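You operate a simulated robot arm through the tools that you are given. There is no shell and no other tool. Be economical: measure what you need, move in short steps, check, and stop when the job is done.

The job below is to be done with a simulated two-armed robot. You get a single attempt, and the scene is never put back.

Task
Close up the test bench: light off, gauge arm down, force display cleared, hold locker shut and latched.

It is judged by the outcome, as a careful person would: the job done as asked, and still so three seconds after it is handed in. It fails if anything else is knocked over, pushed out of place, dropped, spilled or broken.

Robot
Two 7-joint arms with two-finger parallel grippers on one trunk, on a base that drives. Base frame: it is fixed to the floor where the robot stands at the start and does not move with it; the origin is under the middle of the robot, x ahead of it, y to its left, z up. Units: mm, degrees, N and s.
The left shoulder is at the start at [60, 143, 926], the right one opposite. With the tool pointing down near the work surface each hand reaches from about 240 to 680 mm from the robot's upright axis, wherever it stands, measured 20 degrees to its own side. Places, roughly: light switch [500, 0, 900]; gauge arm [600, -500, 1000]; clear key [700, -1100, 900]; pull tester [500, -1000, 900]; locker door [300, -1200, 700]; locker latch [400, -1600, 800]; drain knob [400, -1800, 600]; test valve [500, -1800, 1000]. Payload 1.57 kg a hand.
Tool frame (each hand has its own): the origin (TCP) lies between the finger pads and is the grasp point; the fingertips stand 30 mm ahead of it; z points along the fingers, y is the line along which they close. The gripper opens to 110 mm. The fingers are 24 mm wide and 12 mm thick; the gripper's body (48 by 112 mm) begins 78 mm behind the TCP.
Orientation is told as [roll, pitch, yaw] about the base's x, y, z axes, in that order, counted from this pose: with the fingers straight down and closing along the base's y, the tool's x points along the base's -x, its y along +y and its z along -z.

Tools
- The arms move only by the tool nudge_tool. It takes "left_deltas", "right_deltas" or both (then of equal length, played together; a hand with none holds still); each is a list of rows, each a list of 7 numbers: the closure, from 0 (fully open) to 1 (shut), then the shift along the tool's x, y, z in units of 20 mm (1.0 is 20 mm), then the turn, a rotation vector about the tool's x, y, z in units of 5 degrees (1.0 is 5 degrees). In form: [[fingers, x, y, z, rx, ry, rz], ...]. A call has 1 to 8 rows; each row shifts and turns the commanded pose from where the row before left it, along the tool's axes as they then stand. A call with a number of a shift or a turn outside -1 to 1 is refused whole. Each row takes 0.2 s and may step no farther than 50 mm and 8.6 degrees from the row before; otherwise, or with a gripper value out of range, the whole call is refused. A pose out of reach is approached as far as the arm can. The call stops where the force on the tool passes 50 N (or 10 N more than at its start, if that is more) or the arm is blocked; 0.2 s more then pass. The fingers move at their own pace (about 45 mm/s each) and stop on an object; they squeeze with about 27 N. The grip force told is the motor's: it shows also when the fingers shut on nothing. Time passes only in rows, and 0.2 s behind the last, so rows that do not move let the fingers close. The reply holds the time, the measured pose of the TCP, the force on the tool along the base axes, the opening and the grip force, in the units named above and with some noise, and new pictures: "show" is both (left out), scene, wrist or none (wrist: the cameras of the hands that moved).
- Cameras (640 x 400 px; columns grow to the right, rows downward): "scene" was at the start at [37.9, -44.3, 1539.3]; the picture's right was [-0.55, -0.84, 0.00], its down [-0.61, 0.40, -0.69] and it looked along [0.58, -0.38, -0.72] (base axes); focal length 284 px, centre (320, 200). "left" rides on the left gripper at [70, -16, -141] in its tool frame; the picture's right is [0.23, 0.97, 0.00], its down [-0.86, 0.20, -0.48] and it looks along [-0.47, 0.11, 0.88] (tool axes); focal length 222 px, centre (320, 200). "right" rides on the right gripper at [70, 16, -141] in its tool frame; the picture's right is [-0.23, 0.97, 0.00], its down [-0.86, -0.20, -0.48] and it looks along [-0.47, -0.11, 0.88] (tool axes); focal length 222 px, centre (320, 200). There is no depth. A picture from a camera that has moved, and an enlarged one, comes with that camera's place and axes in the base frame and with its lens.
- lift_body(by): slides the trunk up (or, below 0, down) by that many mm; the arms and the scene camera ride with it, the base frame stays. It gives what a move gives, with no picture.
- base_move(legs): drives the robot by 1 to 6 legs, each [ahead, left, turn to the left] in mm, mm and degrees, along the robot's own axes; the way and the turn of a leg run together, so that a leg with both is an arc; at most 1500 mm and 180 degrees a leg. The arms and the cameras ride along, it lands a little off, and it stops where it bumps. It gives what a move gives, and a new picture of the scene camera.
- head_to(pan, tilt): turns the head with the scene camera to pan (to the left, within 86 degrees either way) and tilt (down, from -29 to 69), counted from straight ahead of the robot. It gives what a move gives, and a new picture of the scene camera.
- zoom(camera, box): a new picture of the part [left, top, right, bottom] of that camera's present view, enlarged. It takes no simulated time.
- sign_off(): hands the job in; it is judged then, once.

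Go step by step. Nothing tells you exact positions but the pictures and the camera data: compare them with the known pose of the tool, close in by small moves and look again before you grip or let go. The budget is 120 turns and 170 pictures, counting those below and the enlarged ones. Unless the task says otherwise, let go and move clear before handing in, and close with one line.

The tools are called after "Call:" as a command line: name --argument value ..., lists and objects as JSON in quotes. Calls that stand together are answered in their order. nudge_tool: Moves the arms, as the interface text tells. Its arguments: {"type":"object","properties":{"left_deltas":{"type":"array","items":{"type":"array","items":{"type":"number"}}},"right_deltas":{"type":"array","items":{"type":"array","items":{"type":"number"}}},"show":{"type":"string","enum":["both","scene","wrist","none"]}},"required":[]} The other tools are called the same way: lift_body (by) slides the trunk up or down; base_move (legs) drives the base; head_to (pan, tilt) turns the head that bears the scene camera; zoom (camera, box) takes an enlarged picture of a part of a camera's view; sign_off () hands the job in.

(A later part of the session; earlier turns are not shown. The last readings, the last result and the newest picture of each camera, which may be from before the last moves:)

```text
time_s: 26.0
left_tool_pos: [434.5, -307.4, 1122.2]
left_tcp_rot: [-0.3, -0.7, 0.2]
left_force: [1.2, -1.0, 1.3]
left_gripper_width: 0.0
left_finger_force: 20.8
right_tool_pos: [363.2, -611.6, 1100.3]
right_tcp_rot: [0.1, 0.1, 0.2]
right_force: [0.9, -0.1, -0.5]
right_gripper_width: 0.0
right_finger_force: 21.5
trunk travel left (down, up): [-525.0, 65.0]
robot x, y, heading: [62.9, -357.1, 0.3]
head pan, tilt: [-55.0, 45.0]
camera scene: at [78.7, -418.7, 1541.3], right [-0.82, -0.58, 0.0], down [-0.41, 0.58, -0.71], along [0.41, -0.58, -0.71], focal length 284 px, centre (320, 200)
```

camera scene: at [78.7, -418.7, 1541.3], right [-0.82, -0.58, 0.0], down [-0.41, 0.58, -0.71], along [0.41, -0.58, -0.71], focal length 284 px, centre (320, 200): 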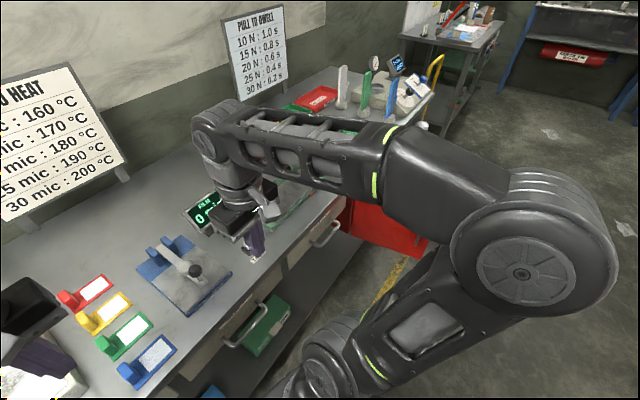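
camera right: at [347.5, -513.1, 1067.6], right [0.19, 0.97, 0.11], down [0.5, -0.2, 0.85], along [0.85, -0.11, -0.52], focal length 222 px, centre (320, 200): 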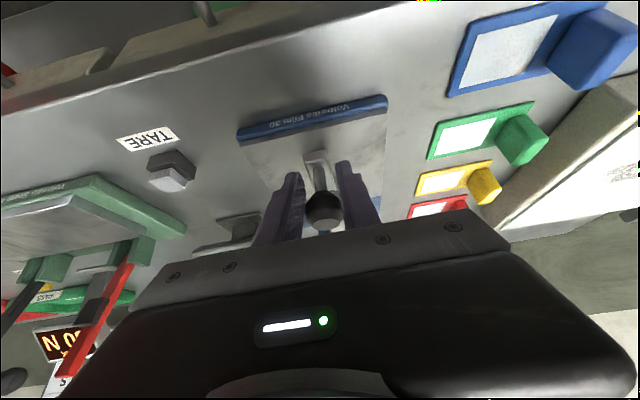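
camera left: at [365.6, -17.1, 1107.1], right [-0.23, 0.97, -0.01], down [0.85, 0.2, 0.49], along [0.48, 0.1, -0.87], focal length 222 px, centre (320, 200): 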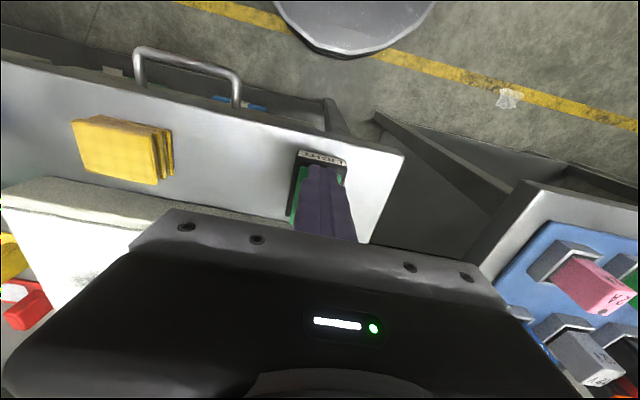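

The right arm blocks the view. I'll drive right towards the tester (stopping short of the open locker door) and look ahead.

Call:
base_move --legs '[[0, -400, 0]]'

Call:
head_to --pan -15 --tilt 45

```text
time_s: 28.5
left_tool_pos: [434.6, -712.4, 1122.2]
left_tcp_rot: [-0.2, -0.6, -0.2]
left_force: [-1.0, 0.2, -0.3]
left_gripper_width: 0.0
left_finger_force: 21.7
right_tool_pos: [360.4, -1016.1, 1099.5]
right_tcp_rot: [0.0, 0.1, -0.1]
right_force: [0.9, 0.1, -1.1]
right_gripper_width: 0.1
right_finger_force: 21.6
trunk travel left (down, up): [-525.0, 65.0]
robot x, y, heading: [62.4, -755.0, -0.1]
head pan, tilt: [-55.0, 45.0]
camera scene: at [78.5, -822.7, 1541.2], right [-0.82, -0.57, 0.0], down [-0.4, 0.58, -0.71], along [0.4, -0.58, -0.71], focal length 284 px, centre (320, 200)
```

scene: 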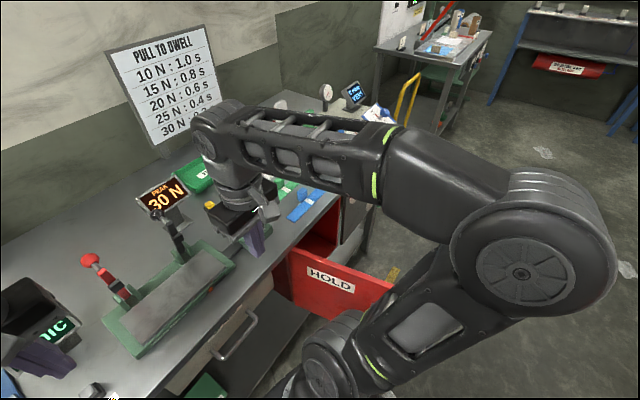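

```text
time_s: 29.6
left_tool_pos: [434.4, -711.9, 1121.6]
left_tcp_rot: [-0.3, -0.6, -0.3]
left_force: [0.1, 0.0, -0.4]
left_gripper_width: 0.3
left_finger_force: 21.3
right_tool_pos: [361.1, -1016.5, 1101.4]
right_tcp_rot: [-0.1, -0.1, -0.1]
right_force: [0.8, -0.3, 0.2]
right_gripper_width: 0.1
right_finger_force: 21.0
trunk travel left (down, up): [-525.0, 65.0]
robot x, y, heading: [60.2, -754.3, -0.2]
head pan, tilt: [-15.0, 45.0]
camera scene: at [110.5, -776.3, 1541.2], right [-0.26, -0.97, 0.0], down [-0.68, 0.18, -0.71], along [0.68, -0.18, -0.71], focal length 284 px, centre (320, 200)
```

scene: 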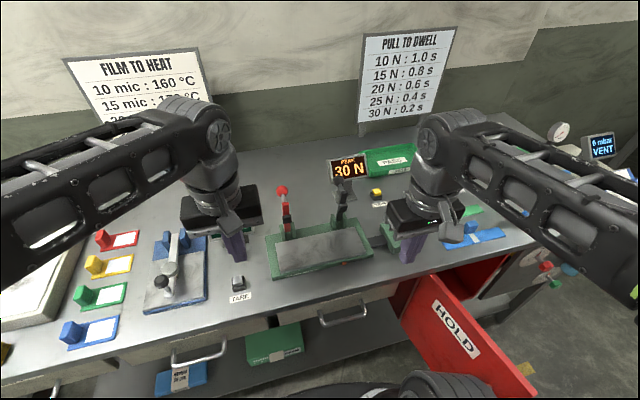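

Call:
zoom --camera "scene" --box '[310, 140, 430, 230]'

Call:
zoom --camera "scene" --box '[380, 220, 600, 400]'

```text
4.44 times, centred on (370, 185) of scene
camera zoom: at [110.5, -776.3, 1541.2], right [-0.26, -0.97, 0.0], down [-0.68, 0.18, -0.71], along [0.68, -0.18, -0.71], focal length 1261 px, centre (98, 267)
```

zoom: 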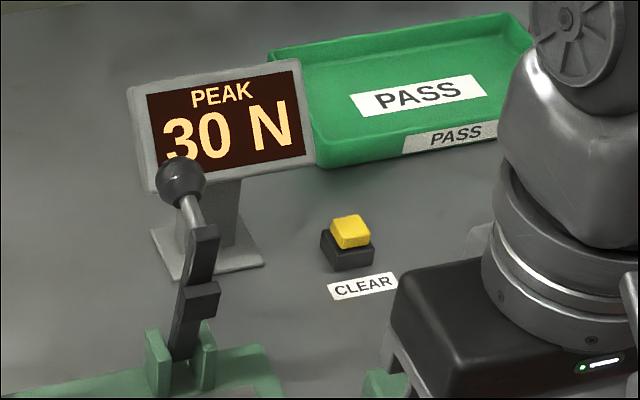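

```text
2.22 times, centred on (490, 310) of scene
camera zoom: at [110.5, -776.3, 1541.2], right [-0.26, -0.97, 0.0], down [-0.68, 0.18, -0.71], along [0.68, -0.18, -0.71], focal length 630 px, centre (-58, -44)
```

zoom: 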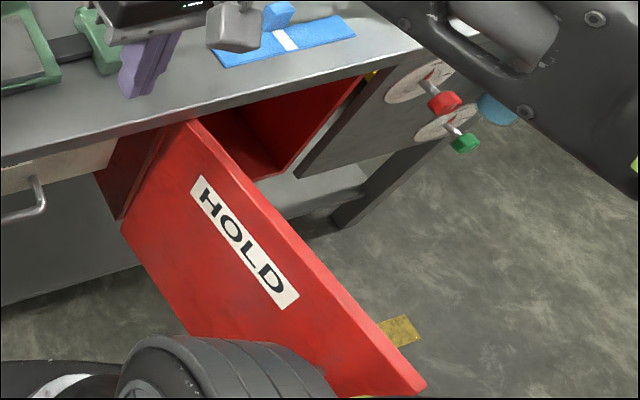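

The yellow CLEAR key is at about [667, -1101]. I'll shift the base 30 mm ahead and 60 mm right, then bring the right hand over the key, rolled 25 degrees so its body stays clear of the PEAK display.

Call:
base_move --legs '[[30, -60, 0]]'

Call:
nudge_tool --right_deltas '[[1, -0.5, -0.5, -0.5, -1, 0, 0], [1, -1, -0.5, 0, -1, 0, 0], [1, -1, 0, 0, -1, 0, 0], [1, -1, 0, 0, -1, 0, 0], [1, -1, 0, 0, -1, 0, 0], [1, -1, 0, 0, 0, 0, 0], [1, -1, 0, 0, 0, 0, 0], [1, -1, 0, 0, 0, 0, 0]]' --show "both"

```text
time_s: 30.6
left_tool_pos: [463.7, -773.7, 1122.1]
left_tcp_rot: [-0.2, -0.5, -0.1]
left_force: [0.7, -0.5, -0.4]
left_gripper_width: 0.2
left_finger_force: 20.9
right_tool_pos: [391.5, -1076.4, 1099.5]
right_tcp_rot: [0.1, 0.0, 0.0]
right_force: [1.0, 0.0, -0.5]
right_gripper_width: 0.0
right_finger_force: 21.4
trunk travel left (down, up): [-525.0, 65.0]
robot x, y, heading: [91.1, -813.4, -0.2]
head pan, tilt: [-15.0, 45.0]
camera scene: at [141.4, -837.8, 1541.2], right [-0.26, -0.97, 0.0], down [-0.68, 0.19, -0.71], along [0.68, -0.18, -0.71], focal length 284 px, centre (320, 200)
```

scene: 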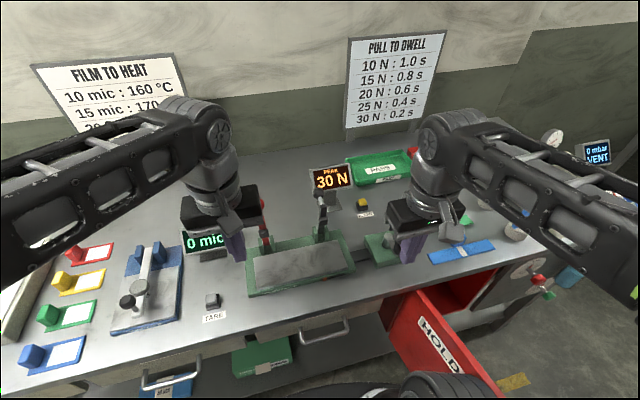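

```text
time_s: 32.4
left_tool_pos: [464.3, -772.9, 1121.0]
left_tcp_rot: [-0.3, -0.5, -0.2]
left_force: [0.7, -1.1, -0.1]
left_gripper_width: 0.2
left_finger_force: 21.2
right_tool_pos: [509.0, -1092.0, 1103.8]
right_tcp_rot: [22.0, -0.9, -0.5]
right_force: [0.5, 0.2, 0.0]
right_gripper_width: 0.2
right_finger_force: 22.1
right hand out of reach, approached as far as the arm can: row 2, 4, 5, 6, 7, 8
trunk travel left (down, up): [-525.0, 65.0]
robot x, y, heading: [90.1, -816.3, -0.2]
head pan, tilt: [-15.0, 45.0]
camera scene: at [140.5, -837.2, 1541.2], right [-0.26, -0.97, 0.0], down [-0.68, 0.19, -0.71], along [0.68, -0.18, -0.71], focal length 284 px, centre (320, 200)
camera right: at [436.2, -1128.3, 1239.6], right [0.23, 0.9, 0.37], down [0.85, -0.37, 0.38], along [0.48, 0.22, -0.85], focal length 222 px, centre (320, 200)
```

scene: 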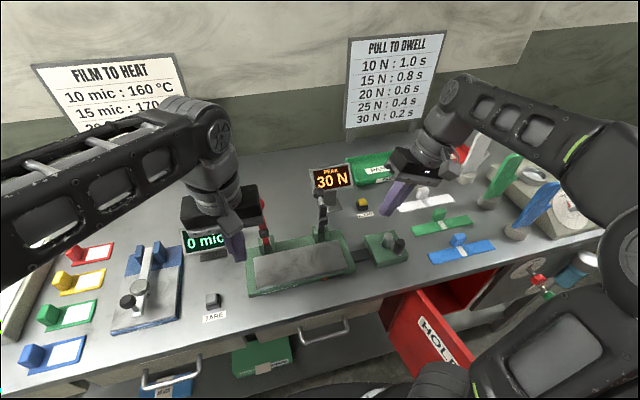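
right: 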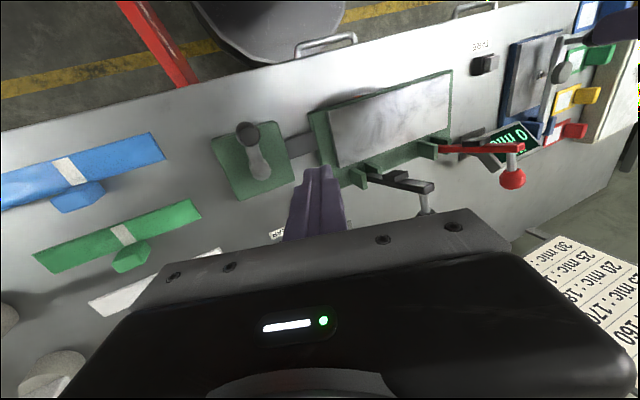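

The hand hits its reach limit that high with the fingers straight down. I'll raise the trunk and tilt the fingers forward, as I did for the gauge.

Call:
lift_body --by 60

Call:
nudge_tool --right_deltas '[[1, 0, 0, 0, 0, -1, 0], [1, 0, 0, 0, 0, -1, 0], [1, 0, 0, 0, 0, -1, 0], [1, 0, 0, 0, 0, -1, 0], [1, 0, 0, 0, 0, -1, 0], [1, 0, 0, 0, 0, -1, 0]]' --show "wrist"

```text
time_s: 33.4
left_tool_pos: [463.8, -771.6, 1181.5]
left_tcp_rot: [-0.2, -0.7, -0.2]
left_force: [-0.3, -0.2, -0.4]
left_gripper_width: 0.2
left_finger_force: 21.6
right_tool_pos: [509.5, -1092.7, 1163.3]
right_tcp_rot: [21.9, -1.0, -0.4]
right_force: [-0.2, -0.7, -1.3]
right_gripper_width: 0.1
right_finger_force: 21.1
trunk travel left (down, up): [-585.0, 5.0]
robot x, y, heading: [88.3, -813.7, -0.1]
head pan, tilt: [-15.0, 45.0]
```

```text
time_s: 34.8
left_tool_pos: [462.2, -771.7, 1182.5]
left_tcp_rot: [-0.3, -0.7, -0.2]
left_force: [-0.2, 0.3, 0.0]
left_gripper_width: 0.0
left_finger_force: 21.1
right_tool_pos: [508.8, -1091.1, 1164.9]
right_tcp_rot: [25.1, -28.7, -12.8]
right_force: [-0.5, -0.3, -0.6]
right_gripper_width: 0.0
right_finger_force: 21.0
trunk travel left (down, up): [-585.0, 5.0]
robot x, y, heading: [87.8, -815.6, -0.2]
head pan, tilt: [-15.0, 45.0]
camera right: at [375.9, -1106.6, 1249.1], right [0.2, 0.86, 0.47], down [0.48, -0.5, 0.72], along [0.85, 0.09, -0.51], focal length 222 px, centre (320, 200)
```

right: 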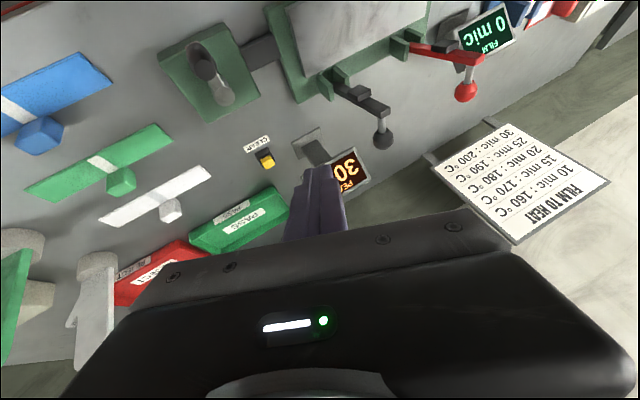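

Call:
zoom --camera "right" --box '[220, 100, 380, 220]'

Call:
zoom --camera "scene" --box '[300, 140, 440, 280]'

```text
3.33 times, centred on (300, 160) of right
camera zoom: at [375.9, -1106.6, 1249.1], right [0.2, 0.86, 0.47], down [0.48, -0.5, 0.72], along [0.85, 0.09, -0.51], focal length 740 px, centre (387, 333)
```

zoom: 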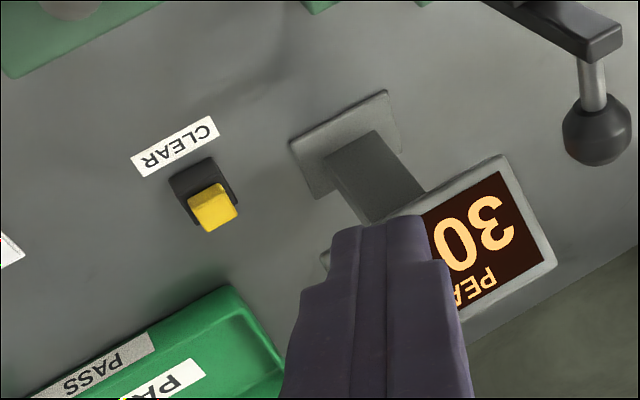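

```text
2.86 times, centred on (370, 210) of scene
camera zoom: at [140.1, -836.0, 1601.3], right [-0.26, -0.97, 0.0], down [-0.68, 0.18, -0.71], along [0.68, -0.18, -0.71], focal length 810 px, centre (177, 171)
```

zoom: 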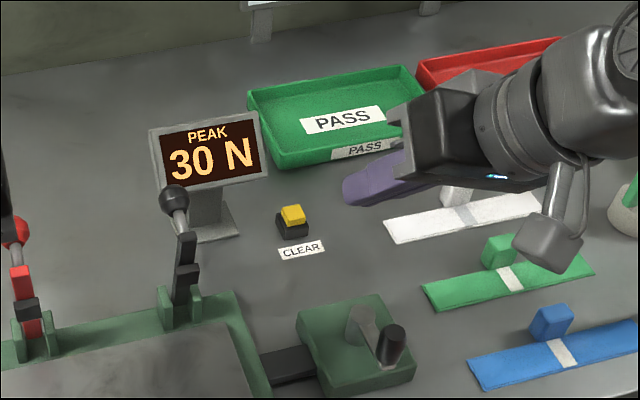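

The key's top triangulates to about [694, -1119, 920]. I'll move the hand in a straight line towards a hover point above it.

Call:
nudge_tool --right_deltas '[[1, -0.327, -0.466, 1, 0, 0, 0], [1, -0.327, -0.466, 1, 0, 0, 0], [1, -0.327, -0.466, 1, 0, 0, 0], [1, -0.327, -0.466, 1, 0, 0, 0], [1, -0.327, -0.466, 1, 0, 0, 0], [1, -0.327, -0.466, 1, 0, 0, 0], [1, -0.327, -0.466, 1, 0, 0, 0], [1, -0.327, -0.466, 1, 0, 0, 0]]' --show "wrist"

Call:
zoom --camera "scene" --box '[300, 140, 440, 280]'

```text
time_s: 36.6
left_tool_pos: [463.7, -772.3, 1181.8]
left_tcp_rot: [-0.3, -0.7, -0.2]
left_force: [0.4, -0.4, -0.5]
left_gripper_width: 0.1
left_finger_force: 21.3
right_tool_pos: [636.9, -1119.5, 1033.4]
right_tcp_rot: [25.2, -28.5, -12.9]
right_force: [0.6, 0.3, 0.7]
right_gripper_width: 0.1
right_finger_force: 21.1
trunk travel left (down, up): [-585.0, 5.0]
robot x, y, heading: [89.9, -816.5, -0.1]
head pan, tilt: [-15.0, 45.0]
camera right: at [504.0, -1134.9, 1118.3], right [0.2, 0.86, 0.47], down [0.49, -0.5, 0.71], along [0.85, 0.09, -0.52], focal length 222 px, centre (320, 200)
```

right: 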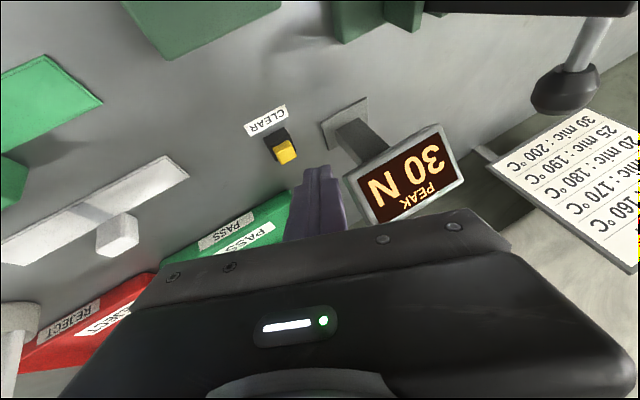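

```text
2.86 times, centred on (370, 210) of scene
camera zoom: at [141.4, -836.3, 1601.2], right [-0.26, -0.97, 0.0], down [-0.68, 0.18, -0.71], along [0.68, -0.18, -0.71], focal length 810 px, centre (177, 171)
```

zoom: 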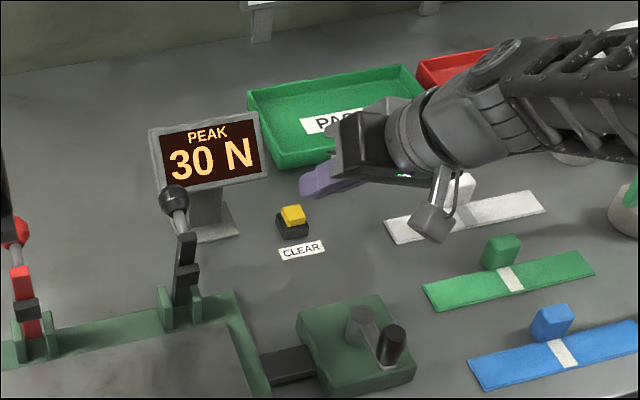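

Call:
nudge_tool --right_deltas '[[1, -0.03, -0.42, 0.9, 0, 0, 0], [1, -0.03, -0.42, 0.9, 0, 0, 0], [1, -0.03, -0.42, 0.9, 0, 0, 0], [1, -0.03, -0.42, 0.9, 0, 0, 0]]' --show "wrist"

Call:
zoom --camera "scene" --box '[320, 160, 420, 240]'

```text
time_s: 37.6
left_tool_pos: [464.0, -772.6, 1183.0]
left_tcp_rot: [-0.2, -0.7, -0.3]
left_force: [-0.8, -0.7, 0.2]
left_gripper_width: 0.1
left_finger_force: 21.3
right_tool_pos: [676.8, -1127.7, 965.7]
right_tcp_rot: [25.1, -28.6, -12.7]
right_force: [-0.1, -0.3, -0.3]
right_gripper_width: 0.0
right_finger_force: 21.4
trunk travel left (down, up): [-585.0, 5.0]
robot x, y, heading: [91.4, -813.9, -0.2]
head pan, tilt: [-15.0, 45.0]
camera right: at [543.6, -1143.1, 1049.5], right [0.2, 0.86, 0.47], down [0.48, -0.5, 0.71], along [0.85, 0.09, -0.52], focal length 222 px, centre (320, 200)
```

right: 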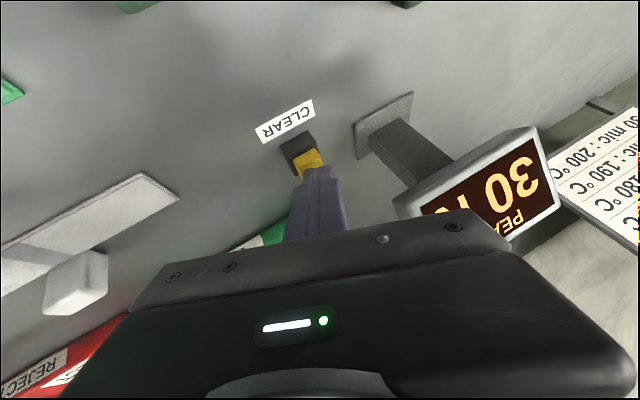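

```text
5.00 times, centred on (370, 200) of scene
camera zoom: at [141.0, -836.4, 1601.2], right [-0.26, -0.97, 0.0], down [-0.68, 0.18, -0.71], along [0.68, -0.18, -0.71], focal length 1418 px, centre (70, 200)
```

zoom: 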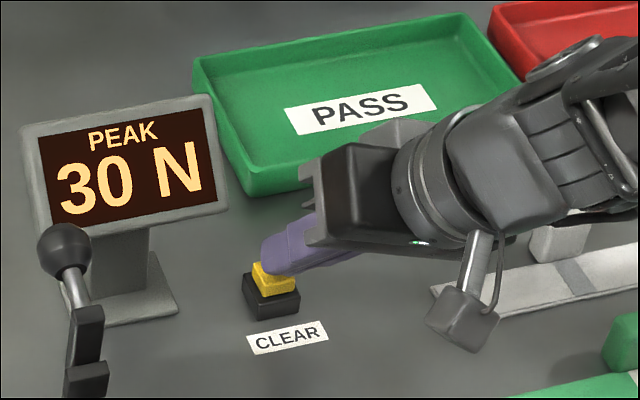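

The tip is just above the key. I'll trim 5 mm in y and press straight down in small steps.

Call:
nudge_tool --right_deltas '[[1, 0.05, 0.23, 0.08, 0, 0, 0], [1, 0.12, -0.093, 0.2, 0, 0, 0], [1, 0.12, -0.093, 0.2, 0, 0, 0], [1, 0.12, -0.093, 0.2, 0, 0, 0]]' --show "none"

Call:
zoom --camera "scene" --box '[320, 160, 420, 240]'

```text
time_s: 38.6
left_tool_pos: [461.7, -771.2, 1182.7]
left_tcp_rot: [-0.3, -0.7, -0.2]
left_force: [0.2, 0.2, -0.7]
left_gripper_width: 0.0
left_finger_force: 21.3
right_tool_pos: [675.6, -1123.4, 952.9]
right_tcp_rot: [25.3, -28.6, -12.7]
right_force: [-1.8, -0.7, 12.1]
right_gripper_width: 0.0
right_finger_force: 21.4
trunk travel left (down, up): [-585.0, 5.0]
robot x, y, heading: [90.4, -814.7, -0.3]
head pan, tilt: [-15.0, 45.0]
```

```text
5.00 times, centred on (370, 200) of scene
camera zoom: at [139.1, -835.4, 1601.6], right [-0.26, -0.97, 0.0], down [-0.68, 0.18, -0.71], along [0.68, -0.18, -0.71], focal length 1418 px, centre (70, 200)
```

zoom: 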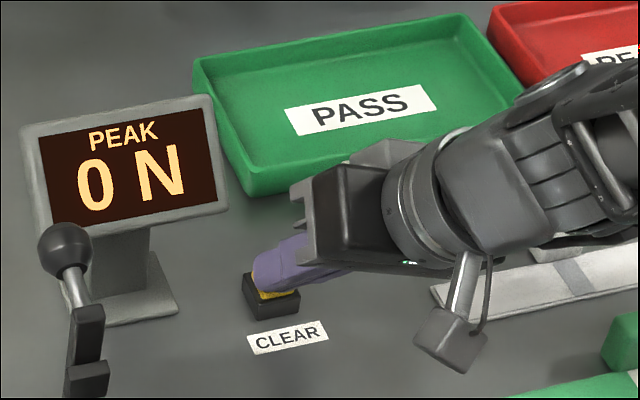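

The display reads 0 N. I'll lift straight up and then draw back.

Call:
nudge_tool --right_deltas '[[1, -0.48, 0.37, -0.79, 0, 0, 0], [1, -0.48, 0.37, -0.79, 0, 0, 0], [1, -0.48, 0.37, -0.79, 0, 0, 0], [1, -0.48, 0.37, -0.79, 0, 0, 0], [1, -0.1, 0.37, -1, 0, 0, 0], [1, 0.2, 0.2, -1, 0, 0, 0], [1, 0.6, 0, -1, 0, 0, 0], [1, 0.6, 0, -1, 0, 0, 0]]' --show "none"

Call:
zoom --camera "scene" --box '[280, 120, 640, 400]'

```text
time_s: 40.4
left_tool_pos: [462.8, -771.2, 1181.3]
left_tcp_rot: [-0.3, -0.6, -0.1]
left_force: [-0.3, 0.1, 0.2]
left_gripper_width: 0.0
left_finger_force: 21.8
right_tool_pos: [610.2, -1133.2, 1086.3]
right_tcp_rot: [25.2, -28.6, -12.8]
right_force: [-0.2, -0.1, 0.1]
right_gripper_width: 0.0
right_finger_force: 21.0
trunk travel left (down, up): [-585.0, 5.0]
robot x, y, heading: [91.4, -816.0, -0.1]
head pan, tilt: [-15.0, 45.0]
```

```text
1.43 times, centred on (460, 260) of scene
camera zoom: at [139.7, -836.0, 1601.3], right [-0.26, -0.97, 0.0], down [-0.68, 0.18, -0.71], along [0.68, -0.18, -0.71], focal length 405 px, centre (120, 114)
```

zoom: 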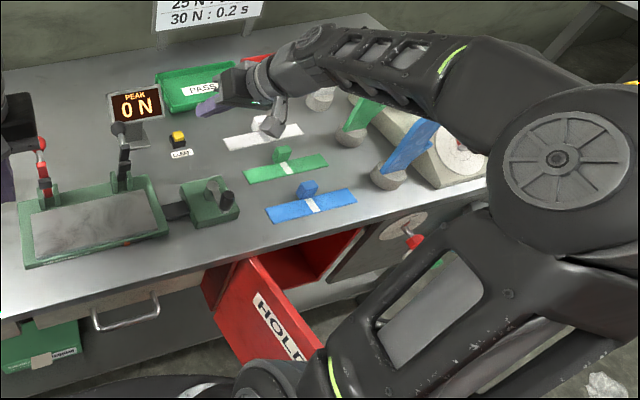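

The force display is cleared. Now I'll back away from the bench to get room for the locker door and latch, and look at them.

Call:
base_move --legs '[[-300, 0, 0]]'

Call:
head_to --pan -40 --tilt 45

```text
time_s: 42.4
left_tool_pos: [162.6, -770.2, 1182.2]
left_tcp_rot: [-0.3, -0.5, 0.0]
left_force: [-0.7, -0.1, 0.0]
left_gripper_width: 0.2
left_finger_force: 21.5
right_tool_pos: [311.3, -1131.8, 1084.7]
right_tcp_rot: [25.3, -28.7, -12.7]
right_force: [-1.0, 0.3, 0.4]
right_gripper_width: 0.2
right_finger_force: 20.8
trunk travel left (down, up): [-585.0, 5.0]
robot x, y, heading: [-208.5, -818.0, 0.1]
head pan, tilt: [-15.0, 45.0]
camera scene: at [-160.5, -835.8, 1601.3], right [-0.26, -0.97, 0.0], down [-0.68, 0.18, -0.71], along [0.68, -0.18, -0.71], focal length 284 px, centre (320, 200)
```

scene: 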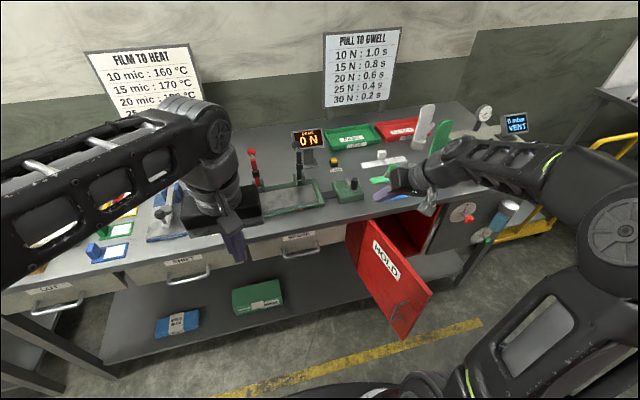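

```text
time_s: 43.3
left_tool_pos: [163.3, -771.0, 1182.5]
left_tcp_rot: [-0.4, -0.6, 0.1]
left_force: [-0.7, -0.1, 0.0]
left_gripper_width: 0.2
left_finger_force: 20.7
right_tool_pos: [311.7, -1131.8, 1085.2]
right_tcp_rot: [25.2, -28.6, -12.7]
right_force: [-0.2, 0.1, 0.5]
right_gripper_width: 0.0
right_finger_force: 21.5
trunk travel left (down, up): [-585.0, 5.0]
robot x, y, heading: [-205.8, -818.1, 0.0]
head pan, tilt: [-40.0, 45.0]
camera scene: at [-175.5, -866.9, 1601.2], right [-0.64, -0.77, 0.0], down [-0.54, 0.45, -0.71], along [0.54, -0.45, -0.71], focal length 284 px, centre (320, 200)
```

scene: 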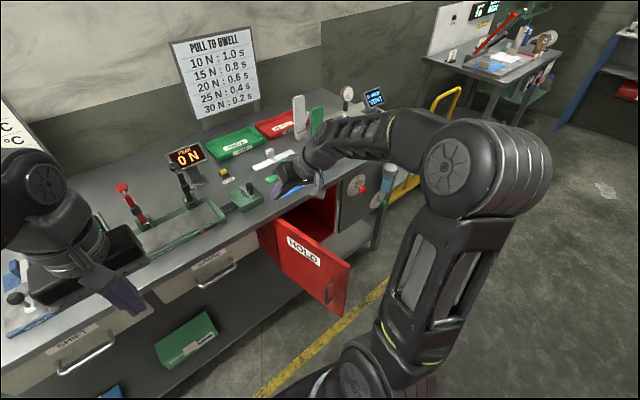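

Call:
zoom --camera "scene" --box '[250, 160, 410, 330]'

```text
2.35 times, centred on (330, 245) of scene
camera zoom: at [-175.5, -866.9, 1601.2], right [-0.64, -0.77, 0.0], down [-0.54, 0.45, -0.71], along [0.54, -0.45, -0.71], focal length 667 px, centre (296, 94)
```

zoom: 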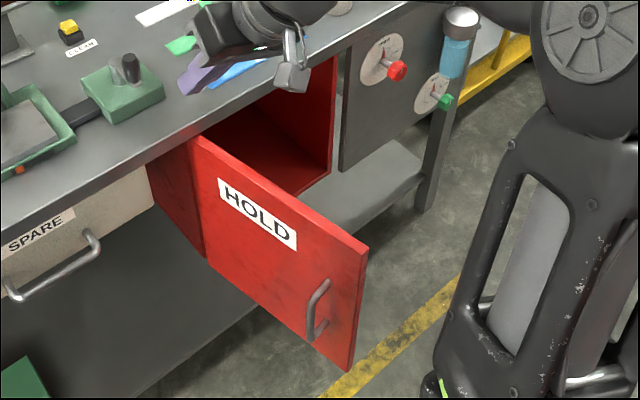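

The door is hinged at about [410, -1170] and its free edge is at about [125, -1235], z 470 to 860. I still can't see the latch, so I'll drive right in front of the locker, keeping well back from the door.

Call:
base_move --legs '[[-120, 0, 0], [0, -450, 0]]'

Call:
head_to --pan -5 --tilt 42

```text
time_s: 46.9
left_tool_pos: [42.0, -1225.3, 1181.2]
left_tcp_rot: [-0.2, -0.7, 0.0]
left_force: [0.0, 0.4, 0.5]
left_gripper_width: 0.0
left_finger_force: 21.1
right_tool_pos: [192.2, -1587.7, 1085.8]
right_tcp_rot: [25.2, -28.5, -12.6]
right_force: [-0.1, -1.2, -0.1]
right_gripper_width: 0.3
right_finger_force: 21.2
trunk travel left (down, up): [-585.0, 5.0]
robot x, y, heading: [-332.0, -1269.5, -0.3]
head pan, tilt: [-40.0, 45.0]
camera scene: at [-296.8, -1321.7, 1601.2], right [-0.64, -0.77, 0.0], down [-0.54, 0.46, -0.71], along [0.54, -0.45, -0.71], focal length 284 px, centre (320, 200)
```

scene: 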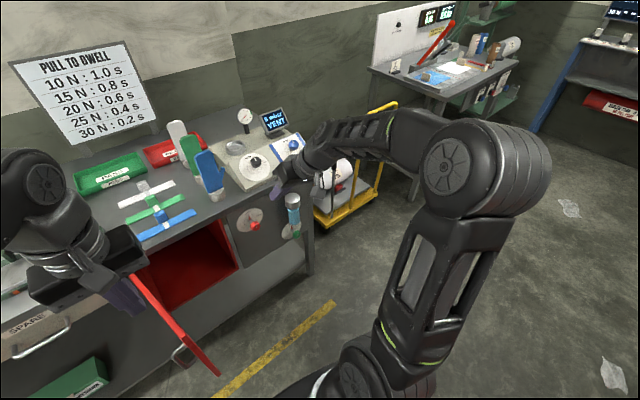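

```text
time_s: 47.9
left_tool_pos: [43.5, -1225.4, 1181.6]
left_tcp_rot: [-0.3, -0.6, 0.0]
left_force: [0.4, 0.2, -0.1]
left_gripper_width: 0.0
left_finger_force: 21.1
right_tool_pos: [190.1, -1585.6, 1085.2]
right_tcp_rot: [25.2, -28.5, -12.7]
right_force: [0.2, 0.3, -0.6]
right_gripper_width: 0.1
right_finger_force: 21.1
trunk travel left (down, up): [-585.0, 5.0]
robot x, y, heading: [-327.2, -1269.3, -0.3]
head pan, tilt: [-5.0, 42.0]
camera scene: at [-275.8, -1275.8, 1605.6], right [-0.09, -1.0, 0.0], down [-0.67, 0.06, -0.74], along [0.74, -0.07, -0.67], focal length 284 px, centre (320, 200)
```

scene: 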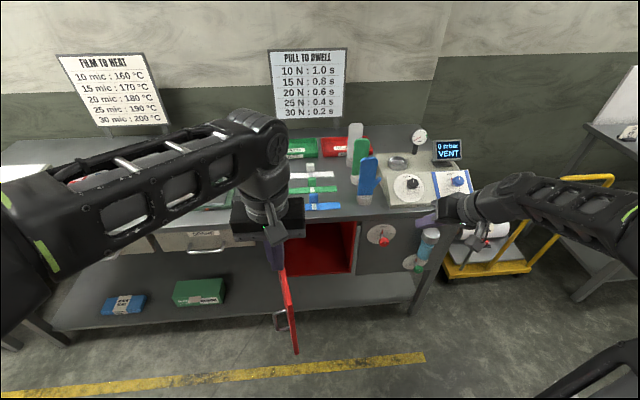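

Call:
zoom --camera "scene" --box '[260, 210, 450, 360]'

```text
2.67 times, centred on (355, 285) of scene
camera zoom: at [-275.8, -1275.8, 1605.6], right [-0.09, -1.0, 0.0], down [-0.67, 0.06, -0.74], along [0.74, -0.07, -0.67], focal length 756 px, centre (227, -27)
```

zoom: 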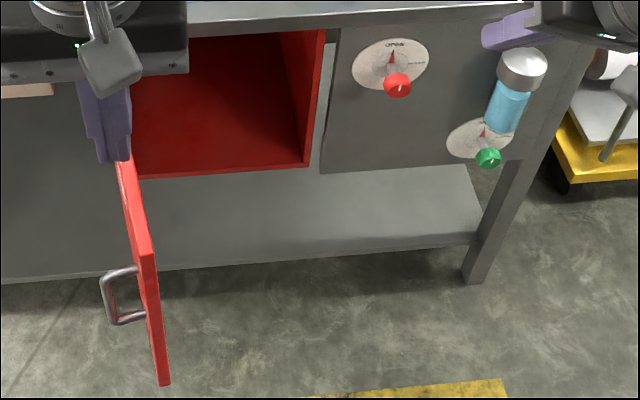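

The red rotary knob on the panel right of the locker looks like the latch. I'll enlarge it.

Call:
zoom --camera "scene" --box '[355, 215, 395, 255]'

Call:
zoom --camera "scene" --box '[390, 220, 445, 275]'

```text
10.00 times, centred on (375, 235) of scene
camera zoom: at [-275.8, -1275.8, 1605.6], right [-0.09, -1.0, 0.0], down [-0.67, 0.06, -0.74], along [0.74, -0.07, -0.67], focal length 2837 px, centre (-230, -150)
```

zoom: 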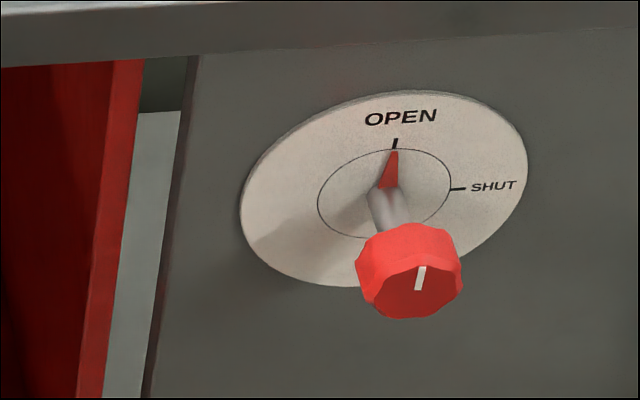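

```text
7.27 times, centred on (418, 248) of scene
camera zoom: at [-275.8, -1275.8, 1605.6], right [-0.09, -1.0, 0.0], down [-0.67, 0.06, -0.74], along [0.74, -0.07, -0.67], focal length 2063 px, centre (-389, -146)
```

zoom: 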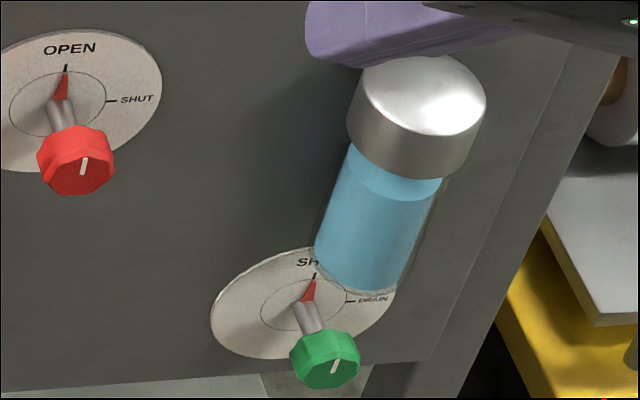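

The latch is a rotary knob at about [362, -1572, 800]: OPEN is up and SHUT is to the right, so it needs 90° clockwise. First I'll close the door with the left hand, turning its fingers forward and moving it left of the door.

Call:
nudge_tool --left_deltas '[[1, 0, 0.8, 0, 0, -1, 0], [1, 0, 0.8, 0, 0, -1, 0], [1, 0, 0.8, 0, 0, -1, 0], [1, 0, 0.8, 0, 0, -1, 0], [1, 0, 0.8, 0, 0, -1, 0], [1, 0, 0.8, 0, 0, -1, 0], [1, 0, 0.8, 0, 0, -1, 0], [1, 0, 0.8, 0, 0, -1, 0]]' --show "none"

Call:
nudge_tool --left_deltas '[[1, 0, 0, 0.5, 0, -1, 0], [1, 0, 0, 0.5, 0, -1, 0], [1, 0, 0, 0.5, 0, -1, 0], [1, 0, 0, 0.5, 0, -1, 0], [1, 0, 0, 0.5, 0, -1, 0], [1, 0, 0, 0.5, 0, -1, 0], [1, 0, 0, 0.5, 0, -1, 0], [1, 0, 0, 0.5, 0, -1, 0]]' --show "none"

Call:
lift_body --by -250

```text
time_s: 49.7
left_tool_pos: [40.8, -1097.2, 1180.7]
left_tcp_rot: [-0.4, -40.7, 0.2]
left_force: [0.0, -0.1, -0.5]
left_gripper_width: 0.1
left_finger_force: 21.4
right_tool_pos: [189.1, -1585.7, 1086.1]
right_tcp_rot: [25.3, -28.6, -12.7]
right_force: [-0.3, -0.8, 0.2]
right_gripper_width: 0.0
right_finger_force: 21.5
trunk travel left (down, up): [-585.0, 5.0]
robot x, y, heading: [-331.4, -1270.7, -0.0]
head pan, tilt: [-5.0, 42.0]
```

```text
time_s: 51.5
left_tool_pos: [188.5, -1113.1, 1220.0]
left_tcp_rot: [-1.8, -80.6, 1.8]
left_force: [1.4, 0.6, 0.0]
left_gripper_width: 0.3
left_finger_force: 21.2
left hand out of reach, approached as far as the arm can: row 2, 3, 4, 5, 6, 7, 8
right_tool_pos: [192.2, -1586.5, 1085.5]
right_tcp_rot: [25.2, -28.6, -12.7]
right_force: [0.5, 1.1, -0.4]
right_gripper_width: 0.0
right_finger_force: 21.2
trunk travel left (down, up): [-585.0, 5.0]
robot x, y, heading: [-331.5, -1265.2, 0.1]
head pan, tilt: [-5.0, 42.0]
```

```text
time_s: 54.1
left_tool_pos: [188.2, -1113.3, 970.9]
left_tcp_rot: [-1.7, -80.7, 1.7]
left_force: [-0.1, -0.6, -0.6]
left_gripper_width: 0.0
left_finger_force: 20.9
right_tool_pos: [190.0, -1586.1, 835.4]
right_tcp_rot: [25.1, -28.6, -12.7]
right_force: [-0.5, -1.2, 0.0]
right_gripper_width: 0.1
right_finger_force: 21.0
trunk travel left (down, up): [-335.0, 255.0]
robot x, y, heading: [-329.0, -1268.2, 0.1]
head pan, tilt: [-5.0, 42.0]
```

Call:
nudge_tool --left_deltas '[[1, 1, 0, 0, 0, 0, 0], [1, 1, 0, 0, 0, 0, 0], [1, 1, 0, 0, 0, 0, 0], [1, 1, 0, 0, 0, 0, 0], [1, 1, 0, 0, 0, 0, 0], [1, 1, 0, 0, 0, 0, 0], [1, 1, 0, 0, 0, 0, 0], [1, 1, 0, 0, 0, 0, 0]]' --show "both"

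```text
time_s: 55.9
left_tool_pos: [217.5, -1127.6, 829.9]
left_tcp_rot: [-0.9, -80.4, 1.1]
left_force: [0.1, 0.0, 0.3]
left_gripper_width: 0.2
left_finger_force: 21.9
left hand out of reach, approached as far as the arm can: row 1, 2, 3, 4, 5, 6, 7, 8
right_tool_pos: [190.5, -1586.7, 834.7]
right_tcp_rot: [25.2, -28.5, -12.7]
right_force: [-0.6, 0.3, -0.1]
right_gripper_width: 0.0
right_finger_force: 21.7
trunk travel left (down, up): [-335.0, 255.0]
robot x, y, heading: [-328.9, -1269.8, 0.3]
head pan, tilt: [-5.0, 42.0]
camera scene: at [-276.0, -1276.8, 1355.6], right [-0.09, -1.0, 0.0], down [-0.67, 0.06, -0.74], along [0.74, -0.06, -0.67], focal length 284 px, centre (320, 200)
camera left: at [66.5, -1147.0, 784.6], right [-0.04, 0.97, -0.23], down [-0.33, 0.2, 0.92], along [0.94, 0.11, 0.31], focal length 222 px, centre (320, 200)
```

scene: 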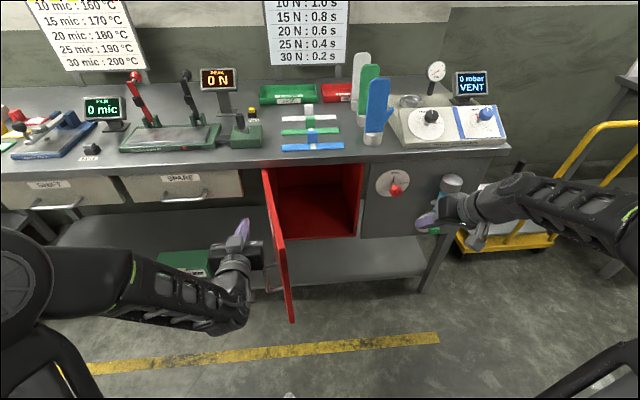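
left: 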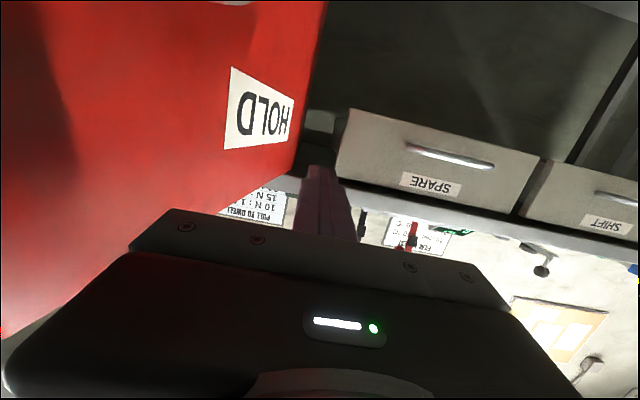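

The hand is left of the door and the view is good. I'll lower a bit more and turn the fingers 30° to the right so that the fingertips meet the door.

Call:
lift_body --by -70

Call:
nudge_tool --left_deltas '[[1, 0, 0, 0, 1, 0, 0], [1, 0, 0, 0, 1, 0, 0], [1, 0, 0, 0, 1, 0, 0], [1, 0, 0, 0, 1, 0, 0], [1, 0, 0, 0, 1, 0, 0], [1, 0, 0, 0, 1, 0, 0]]' --show "scene"

```text
time_s: 57.0
left_tool_pos: [216.1, -1127.3, 760.9]
left_tcp_rot: [-1.3, -80.4, 1.6]
left_force: [0.3, 0.3, 0.6]
left_gripper_width: 0.0
left_finger_force: 21.6
right_tool_pos: [190.1, -1585.3, 765.0]
right_tcp_rot: [25.2, -28.6, -12.7]
right_force: [0.5, -0.3, -0.2]
right_gripper_width: 0.0
right_finger_force: 21.2
trunk travel left (down, up): [-265.0, 325.0]
robot x, y, heading: [-331.2, -1268.2, -0.1]
head pan, tilt: [-5.0, 42.0]
```

```text
time_s: 58.4
left_tool_pos: [216.7, -1127.5, 759.7]
left_tcp_rot: [-1.3, -80.3, 1.6]
left_force: [0.2, -0.5, 0.2]
left_gripper_width: 0.0
left_finger_force: 21.3
left hand out of reach, approached as far as the arm can: row 1, 2, 3, 4, 5, 6
right_tool_pos: [191.2, -1586.1, 766.2]
right_tcp_rot: [25.3, -28.5, -12.7]
right_force: [-0.3, 0.1, 0.2]
right_gripper_width: 0.0
right_finger_force: 21.9
trunk travel left (down, up): [-265.0, 325.0]
robot x, y, heading: [-331.6, -1265.8, -0.2]
head pan, tilt: [-5.0, 42.0]
camera scene: at [-275.8, -1275.8, 1285.6], right [-0.09, -1.0, 0.0], down [-0.67, 0.06, -0.74], along [0.74, -0.06, -0.67], focal length 284 px, centre (320, 200)
```

scene: 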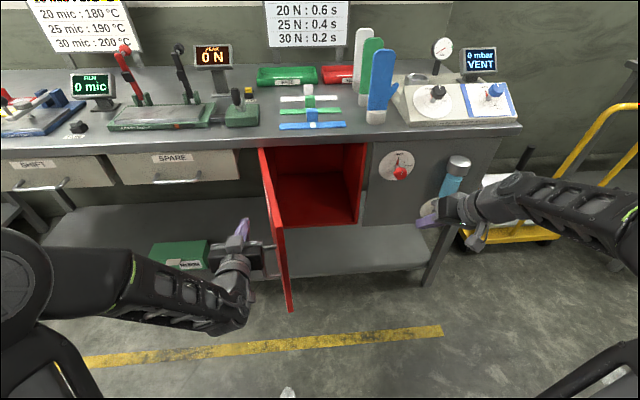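

Call:
nudge_tool --left_deltas '[[1, 0, 0, 1, 0, 0, 0], [1, 0, 0, 1, 0, 0, 0]]' --show "none"

```text
time_s: 58.8
left_tool_pos: [230.0, -1137.5, 757.8]
left_tcp_rot: [-1.6, -80.1, 1.0]
left_force: [-19.4, -2.7, 13.0]
left_gripper_width: 0.1
left_finger_force: 21.3
left hand out of reach, approached as far as the arm can: row 2
right_tool_pos: [187.8, -1585.6, 766.4]
right_tcp_rot: [25.2, -28.6, -12.5]
right_force: [0.1, -0.4, -0.2]
right_gripper_width: 0.1
right_finger_force: 21.0
trunk travel left (down, up): [-265.0, 325.0]
robot x, y, heading: [-329.9, -1269.3, -0.1]
head pan, tilt: [-5.0, 42.0]
stopped in row 2 (left hand): the force on the tool passed its limit (the readings are from after the stop); the commanded pose is now the measured one
```

Call:
zoom --camera "left" --box '[0, 0, 640, 400]'

Call:
zoom --camera "scene" --box '[160, 120, 340, 340]'

```text
1.00 times, centred on (320, 200) of left
camera zoom: at [79.3, -1153.5, 712.6], right [-0.03, 0.97, -0.23], down [-0.32, 0.21, 0.92], along [0.95, 0.1, 0.31], focal length 222 px, centre (320, 200)
```

zoom: 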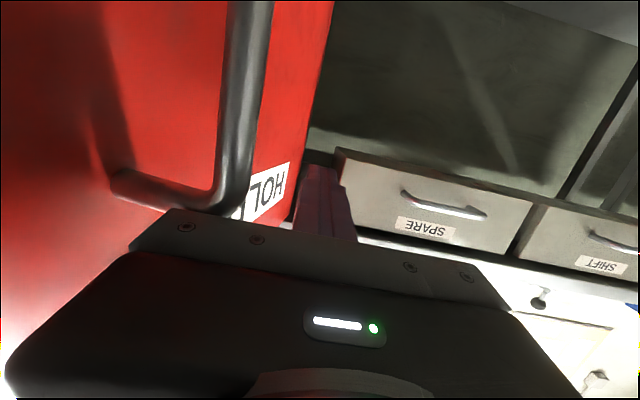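

```text
1.82 times, centred on (250, 230) of scene
camera zoom: at [-279.0, -1276.1, 1286.0], right [-0.09, -1.0, 0.0], down [-0.67, 0.06, -0.74], along [0.74, -0.06, -0.67], focal length 516 px, centre (447, 146)
```

zoom: 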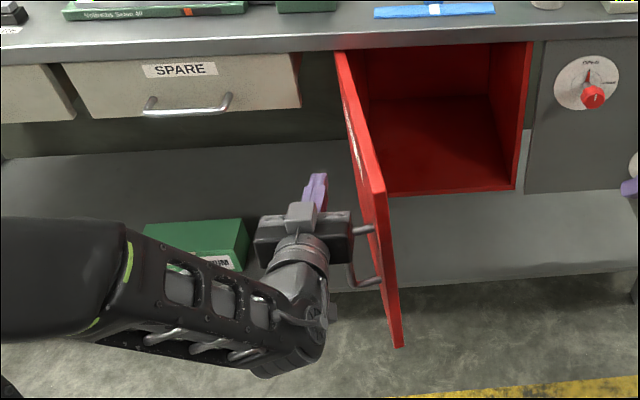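

The gripper body touched the door's pull handle. I'll back off left, raise above the handle, and try the turn from there.

Call:
nudge_tool --left_deltas '[[1, 0, 0.5, -0.5, 0, 0, 0], [1, 0, 1, 0, 0, 0, 0]]' --show "none"

Call:
lift_body --by 65

Call:
nudge_tool --left_deltas '[[1, 0, 0, 0.3, 1, 0, 0], [1, 0, 0, 0.3, 1, 0, 0], [1, 0, 0, 0.3, 1, 0, 0], [1, 0, 0, 0, 1, 0, 0], [1, 0, 0, 0, 1, 0, 0]]' --show "scene"

```text
time_s: 59.4
left_tool_pos: [222.7, -1126.3, 764.4]
left_tcp_rot: [-0.7, -79.7, 0.6]
left_force: [0.9, 0.3, -0.8]
left_gripper_width: 0.0
left_finger_force: 21.3
left hand out of reach, approached as far as the arm can: row 1, 2
right_tool_pos: [191.1, -1585.4, 764.7]
right_tcp_rot: [25.2, -28.5, -12.6]
right_force: [0.6, 0.7, -0.3]
right_gripper_width: 0.0
right_finger_force: 21.4
trunk travel left (down, up): [-265.0, 325.0]
robot x, y, heading: [-328.7, -1270.2, 0.1]
head pan, tilt: [-5.0, 42.0]
```

```text
time_s: 60.5
left_tool_pos: [221.2, -1126.0, 828.7]
left_tcp_rot: [-1.0, -79.7, 1.2]
left_force: [-0.8, -0.6, -0.3]
left_gripper_width: 0.0
left_finger_force: 21.3
right_tool_pos: [189.9, -1584.9, 831.1]
right_tcp_rot: [25.2, -28.5, -12.6]
right_force: [0.0, -0.1, -0.5]
right_gripper_width: 0.0
right_finger_force: 21.2
trunk travel left (down, up): [-330.0, 260.0]
robot x, y, heading: [-330.8, -1267.3, -0.1]
head pan, tilt: [-5.0, 42.0]
```

```text
time_s: 61.7
left_tool_pos: [222.3, -1126.6, 828.5]
left_tcp_rot: [-0.9, -79.7, 1.1]
left_force: [0.1, -0.3, -0.3]
left_gripper_width: 0.1
left_finger_force: 21.3
left hand out of reach, approached as far as the arm can: row 1, 2, 3, 4, 5
right_tool_pos: [190.7, -1584.8, 830.2]
right_tcp_rot: [25.2, -28.5, -12.6]
right_force: [-0.9, 0.1, -0.6]
right_gripper_width: 0.2
right_finger_force: 21.5
trunk travel left (down, up): [-330.0, 260.0]
robot x, y, heading: [-332.9, -1266.5, -0.1]
head pan, tilt: [-5.0, 42.0]
camera scene: at [-276.0, -1275.7, 1350.6], right [-0.09, -1.0, 0.0], down [-0.67, 0.06, -0.74], along [0.74, -0.06, -0.67], focal length 284 px, centre (320, 200)
```

scene: 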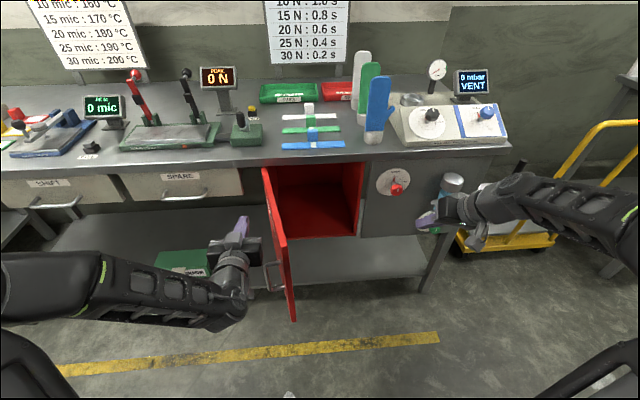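

The left wrist can't yaw there, but the hand is now above the handle and left of the door, so I'll push the door by driving the base. First I'll pull the right hand back and up so it rides along safely.

Call:
nudge_tool --right_deltas '[[1, 0.36, 0.3, -1, 0, 0, 0], [1, 0.36, 0.3, -1, 0, 0, 0], [1, 0.36, 0.3, -1, 0, 0, 0], [1, 0.36, 0.3, -1, 0, 0, 0], [1, 0.36, 0.3, -1, 0, 0, 0], [1, 0.36, 0.3, -1, 0, 0, 0], [1, 0.36, 0.3, -1, 0, 0, 0], [1, 0.36, 0.3, -1, 0, 0, 0]]' --show "none"

Call:
base_move --legs '[[0, -70, 0]]'

```text
time_s: 63.5
left_tool_pos: [222.3, -1124.0, 828.2]
left_tcp_rot: [-1.0, -79.7, 1.1]
left_force: [-0.4, 0.3, -0.9]
left_gripper_width: 0.1
left_finger_force: 21.6
right_tool_pos: [58.9, -1581.2, 949.3]
right_tcp_rot: [25.2, -28.4, -12.7]
right_force: [0.4, 0.6, 0.0]
right_gripper_width: 0.1
right_finger_force: 20.9
trunk travel left (down, up): [-330.0, 260.0]
robot x, y, heading: [-333.2, -1269.3, 0.1]
head pan, tilt: [-5.0, 42.0]
```

```text
time_s: 64.5
left_tool_pos: [221.6, -1197.0, 828.3]
left_tcp_rot: [-0.9, -79.8, 0.7]
left_force: [0.7, 0.2, 0.8]
left_gripper_width: 0.0
left_finger_force: 20.7
right_tool_pos: [59.0, -1650.0, 947.6]
right_tcp_rot: [25.2, -28.5, -12.6]
right_force: [-0.4, -0.8, 1.0]
right_gripper_width: 0.1
right_finger_force: 21.2
trunk travel left (down, up): [-330.0, 260.0]
robot x, y, heading: [-330.3, -1341.2, 0.0]
head pan, tilt: [-5.0, 42.0]
camera scene: at [-276.1, -1346.6, 1350.6], right [-0.09, -1.0, 0.0], down [-0.67, 0.06, -0.74], along [0.74, -0.06, -0.67], focal length 284 px, centre (320, 200)
```

scene: 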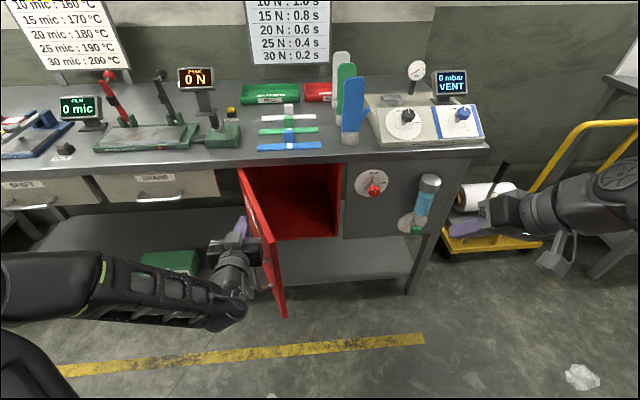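

The door is starting to swing. I'll continue along the arc.

Call:
base_move --legs '[[6, -50, 0], [20, -45, 0]]'

```text
time_s: 65.9
left_tool_pos: [249.4, -1293.2, 828.8]
left_tcp_rot: [-0.9, -79.6, 0.9]
left_force: [0.5, -0.3, 0.5]
left_gripper_width: 0.0
left_finger_force: 21.3
right_tool_pos: [85.3, -1746.8, 947.2]
right_tcp_rot: [25.1, -28.4, -12.6]
right_force: [-0.1, 0.2, 0.2]
right_gripper_width: 0.2
right_finger_force: 22.0
trunk travel left (down, up): [-330.0, 260.0]
robot x, y, heading: [-307.0, -1436.3, -0.1]
head pan, tilt: [-5.0, 42.0]
camera scene: at [-250.0, -1442.1, 1350.5], right [-0.09, -1.0, 0.0], down [-0.67, 0.06, -0.74], along [0.74, -0.07, -0.67], focal length 284 px, centre (320, 200)
```

scene: 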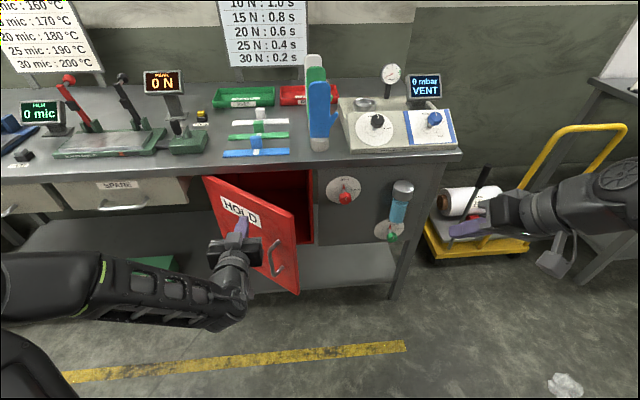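

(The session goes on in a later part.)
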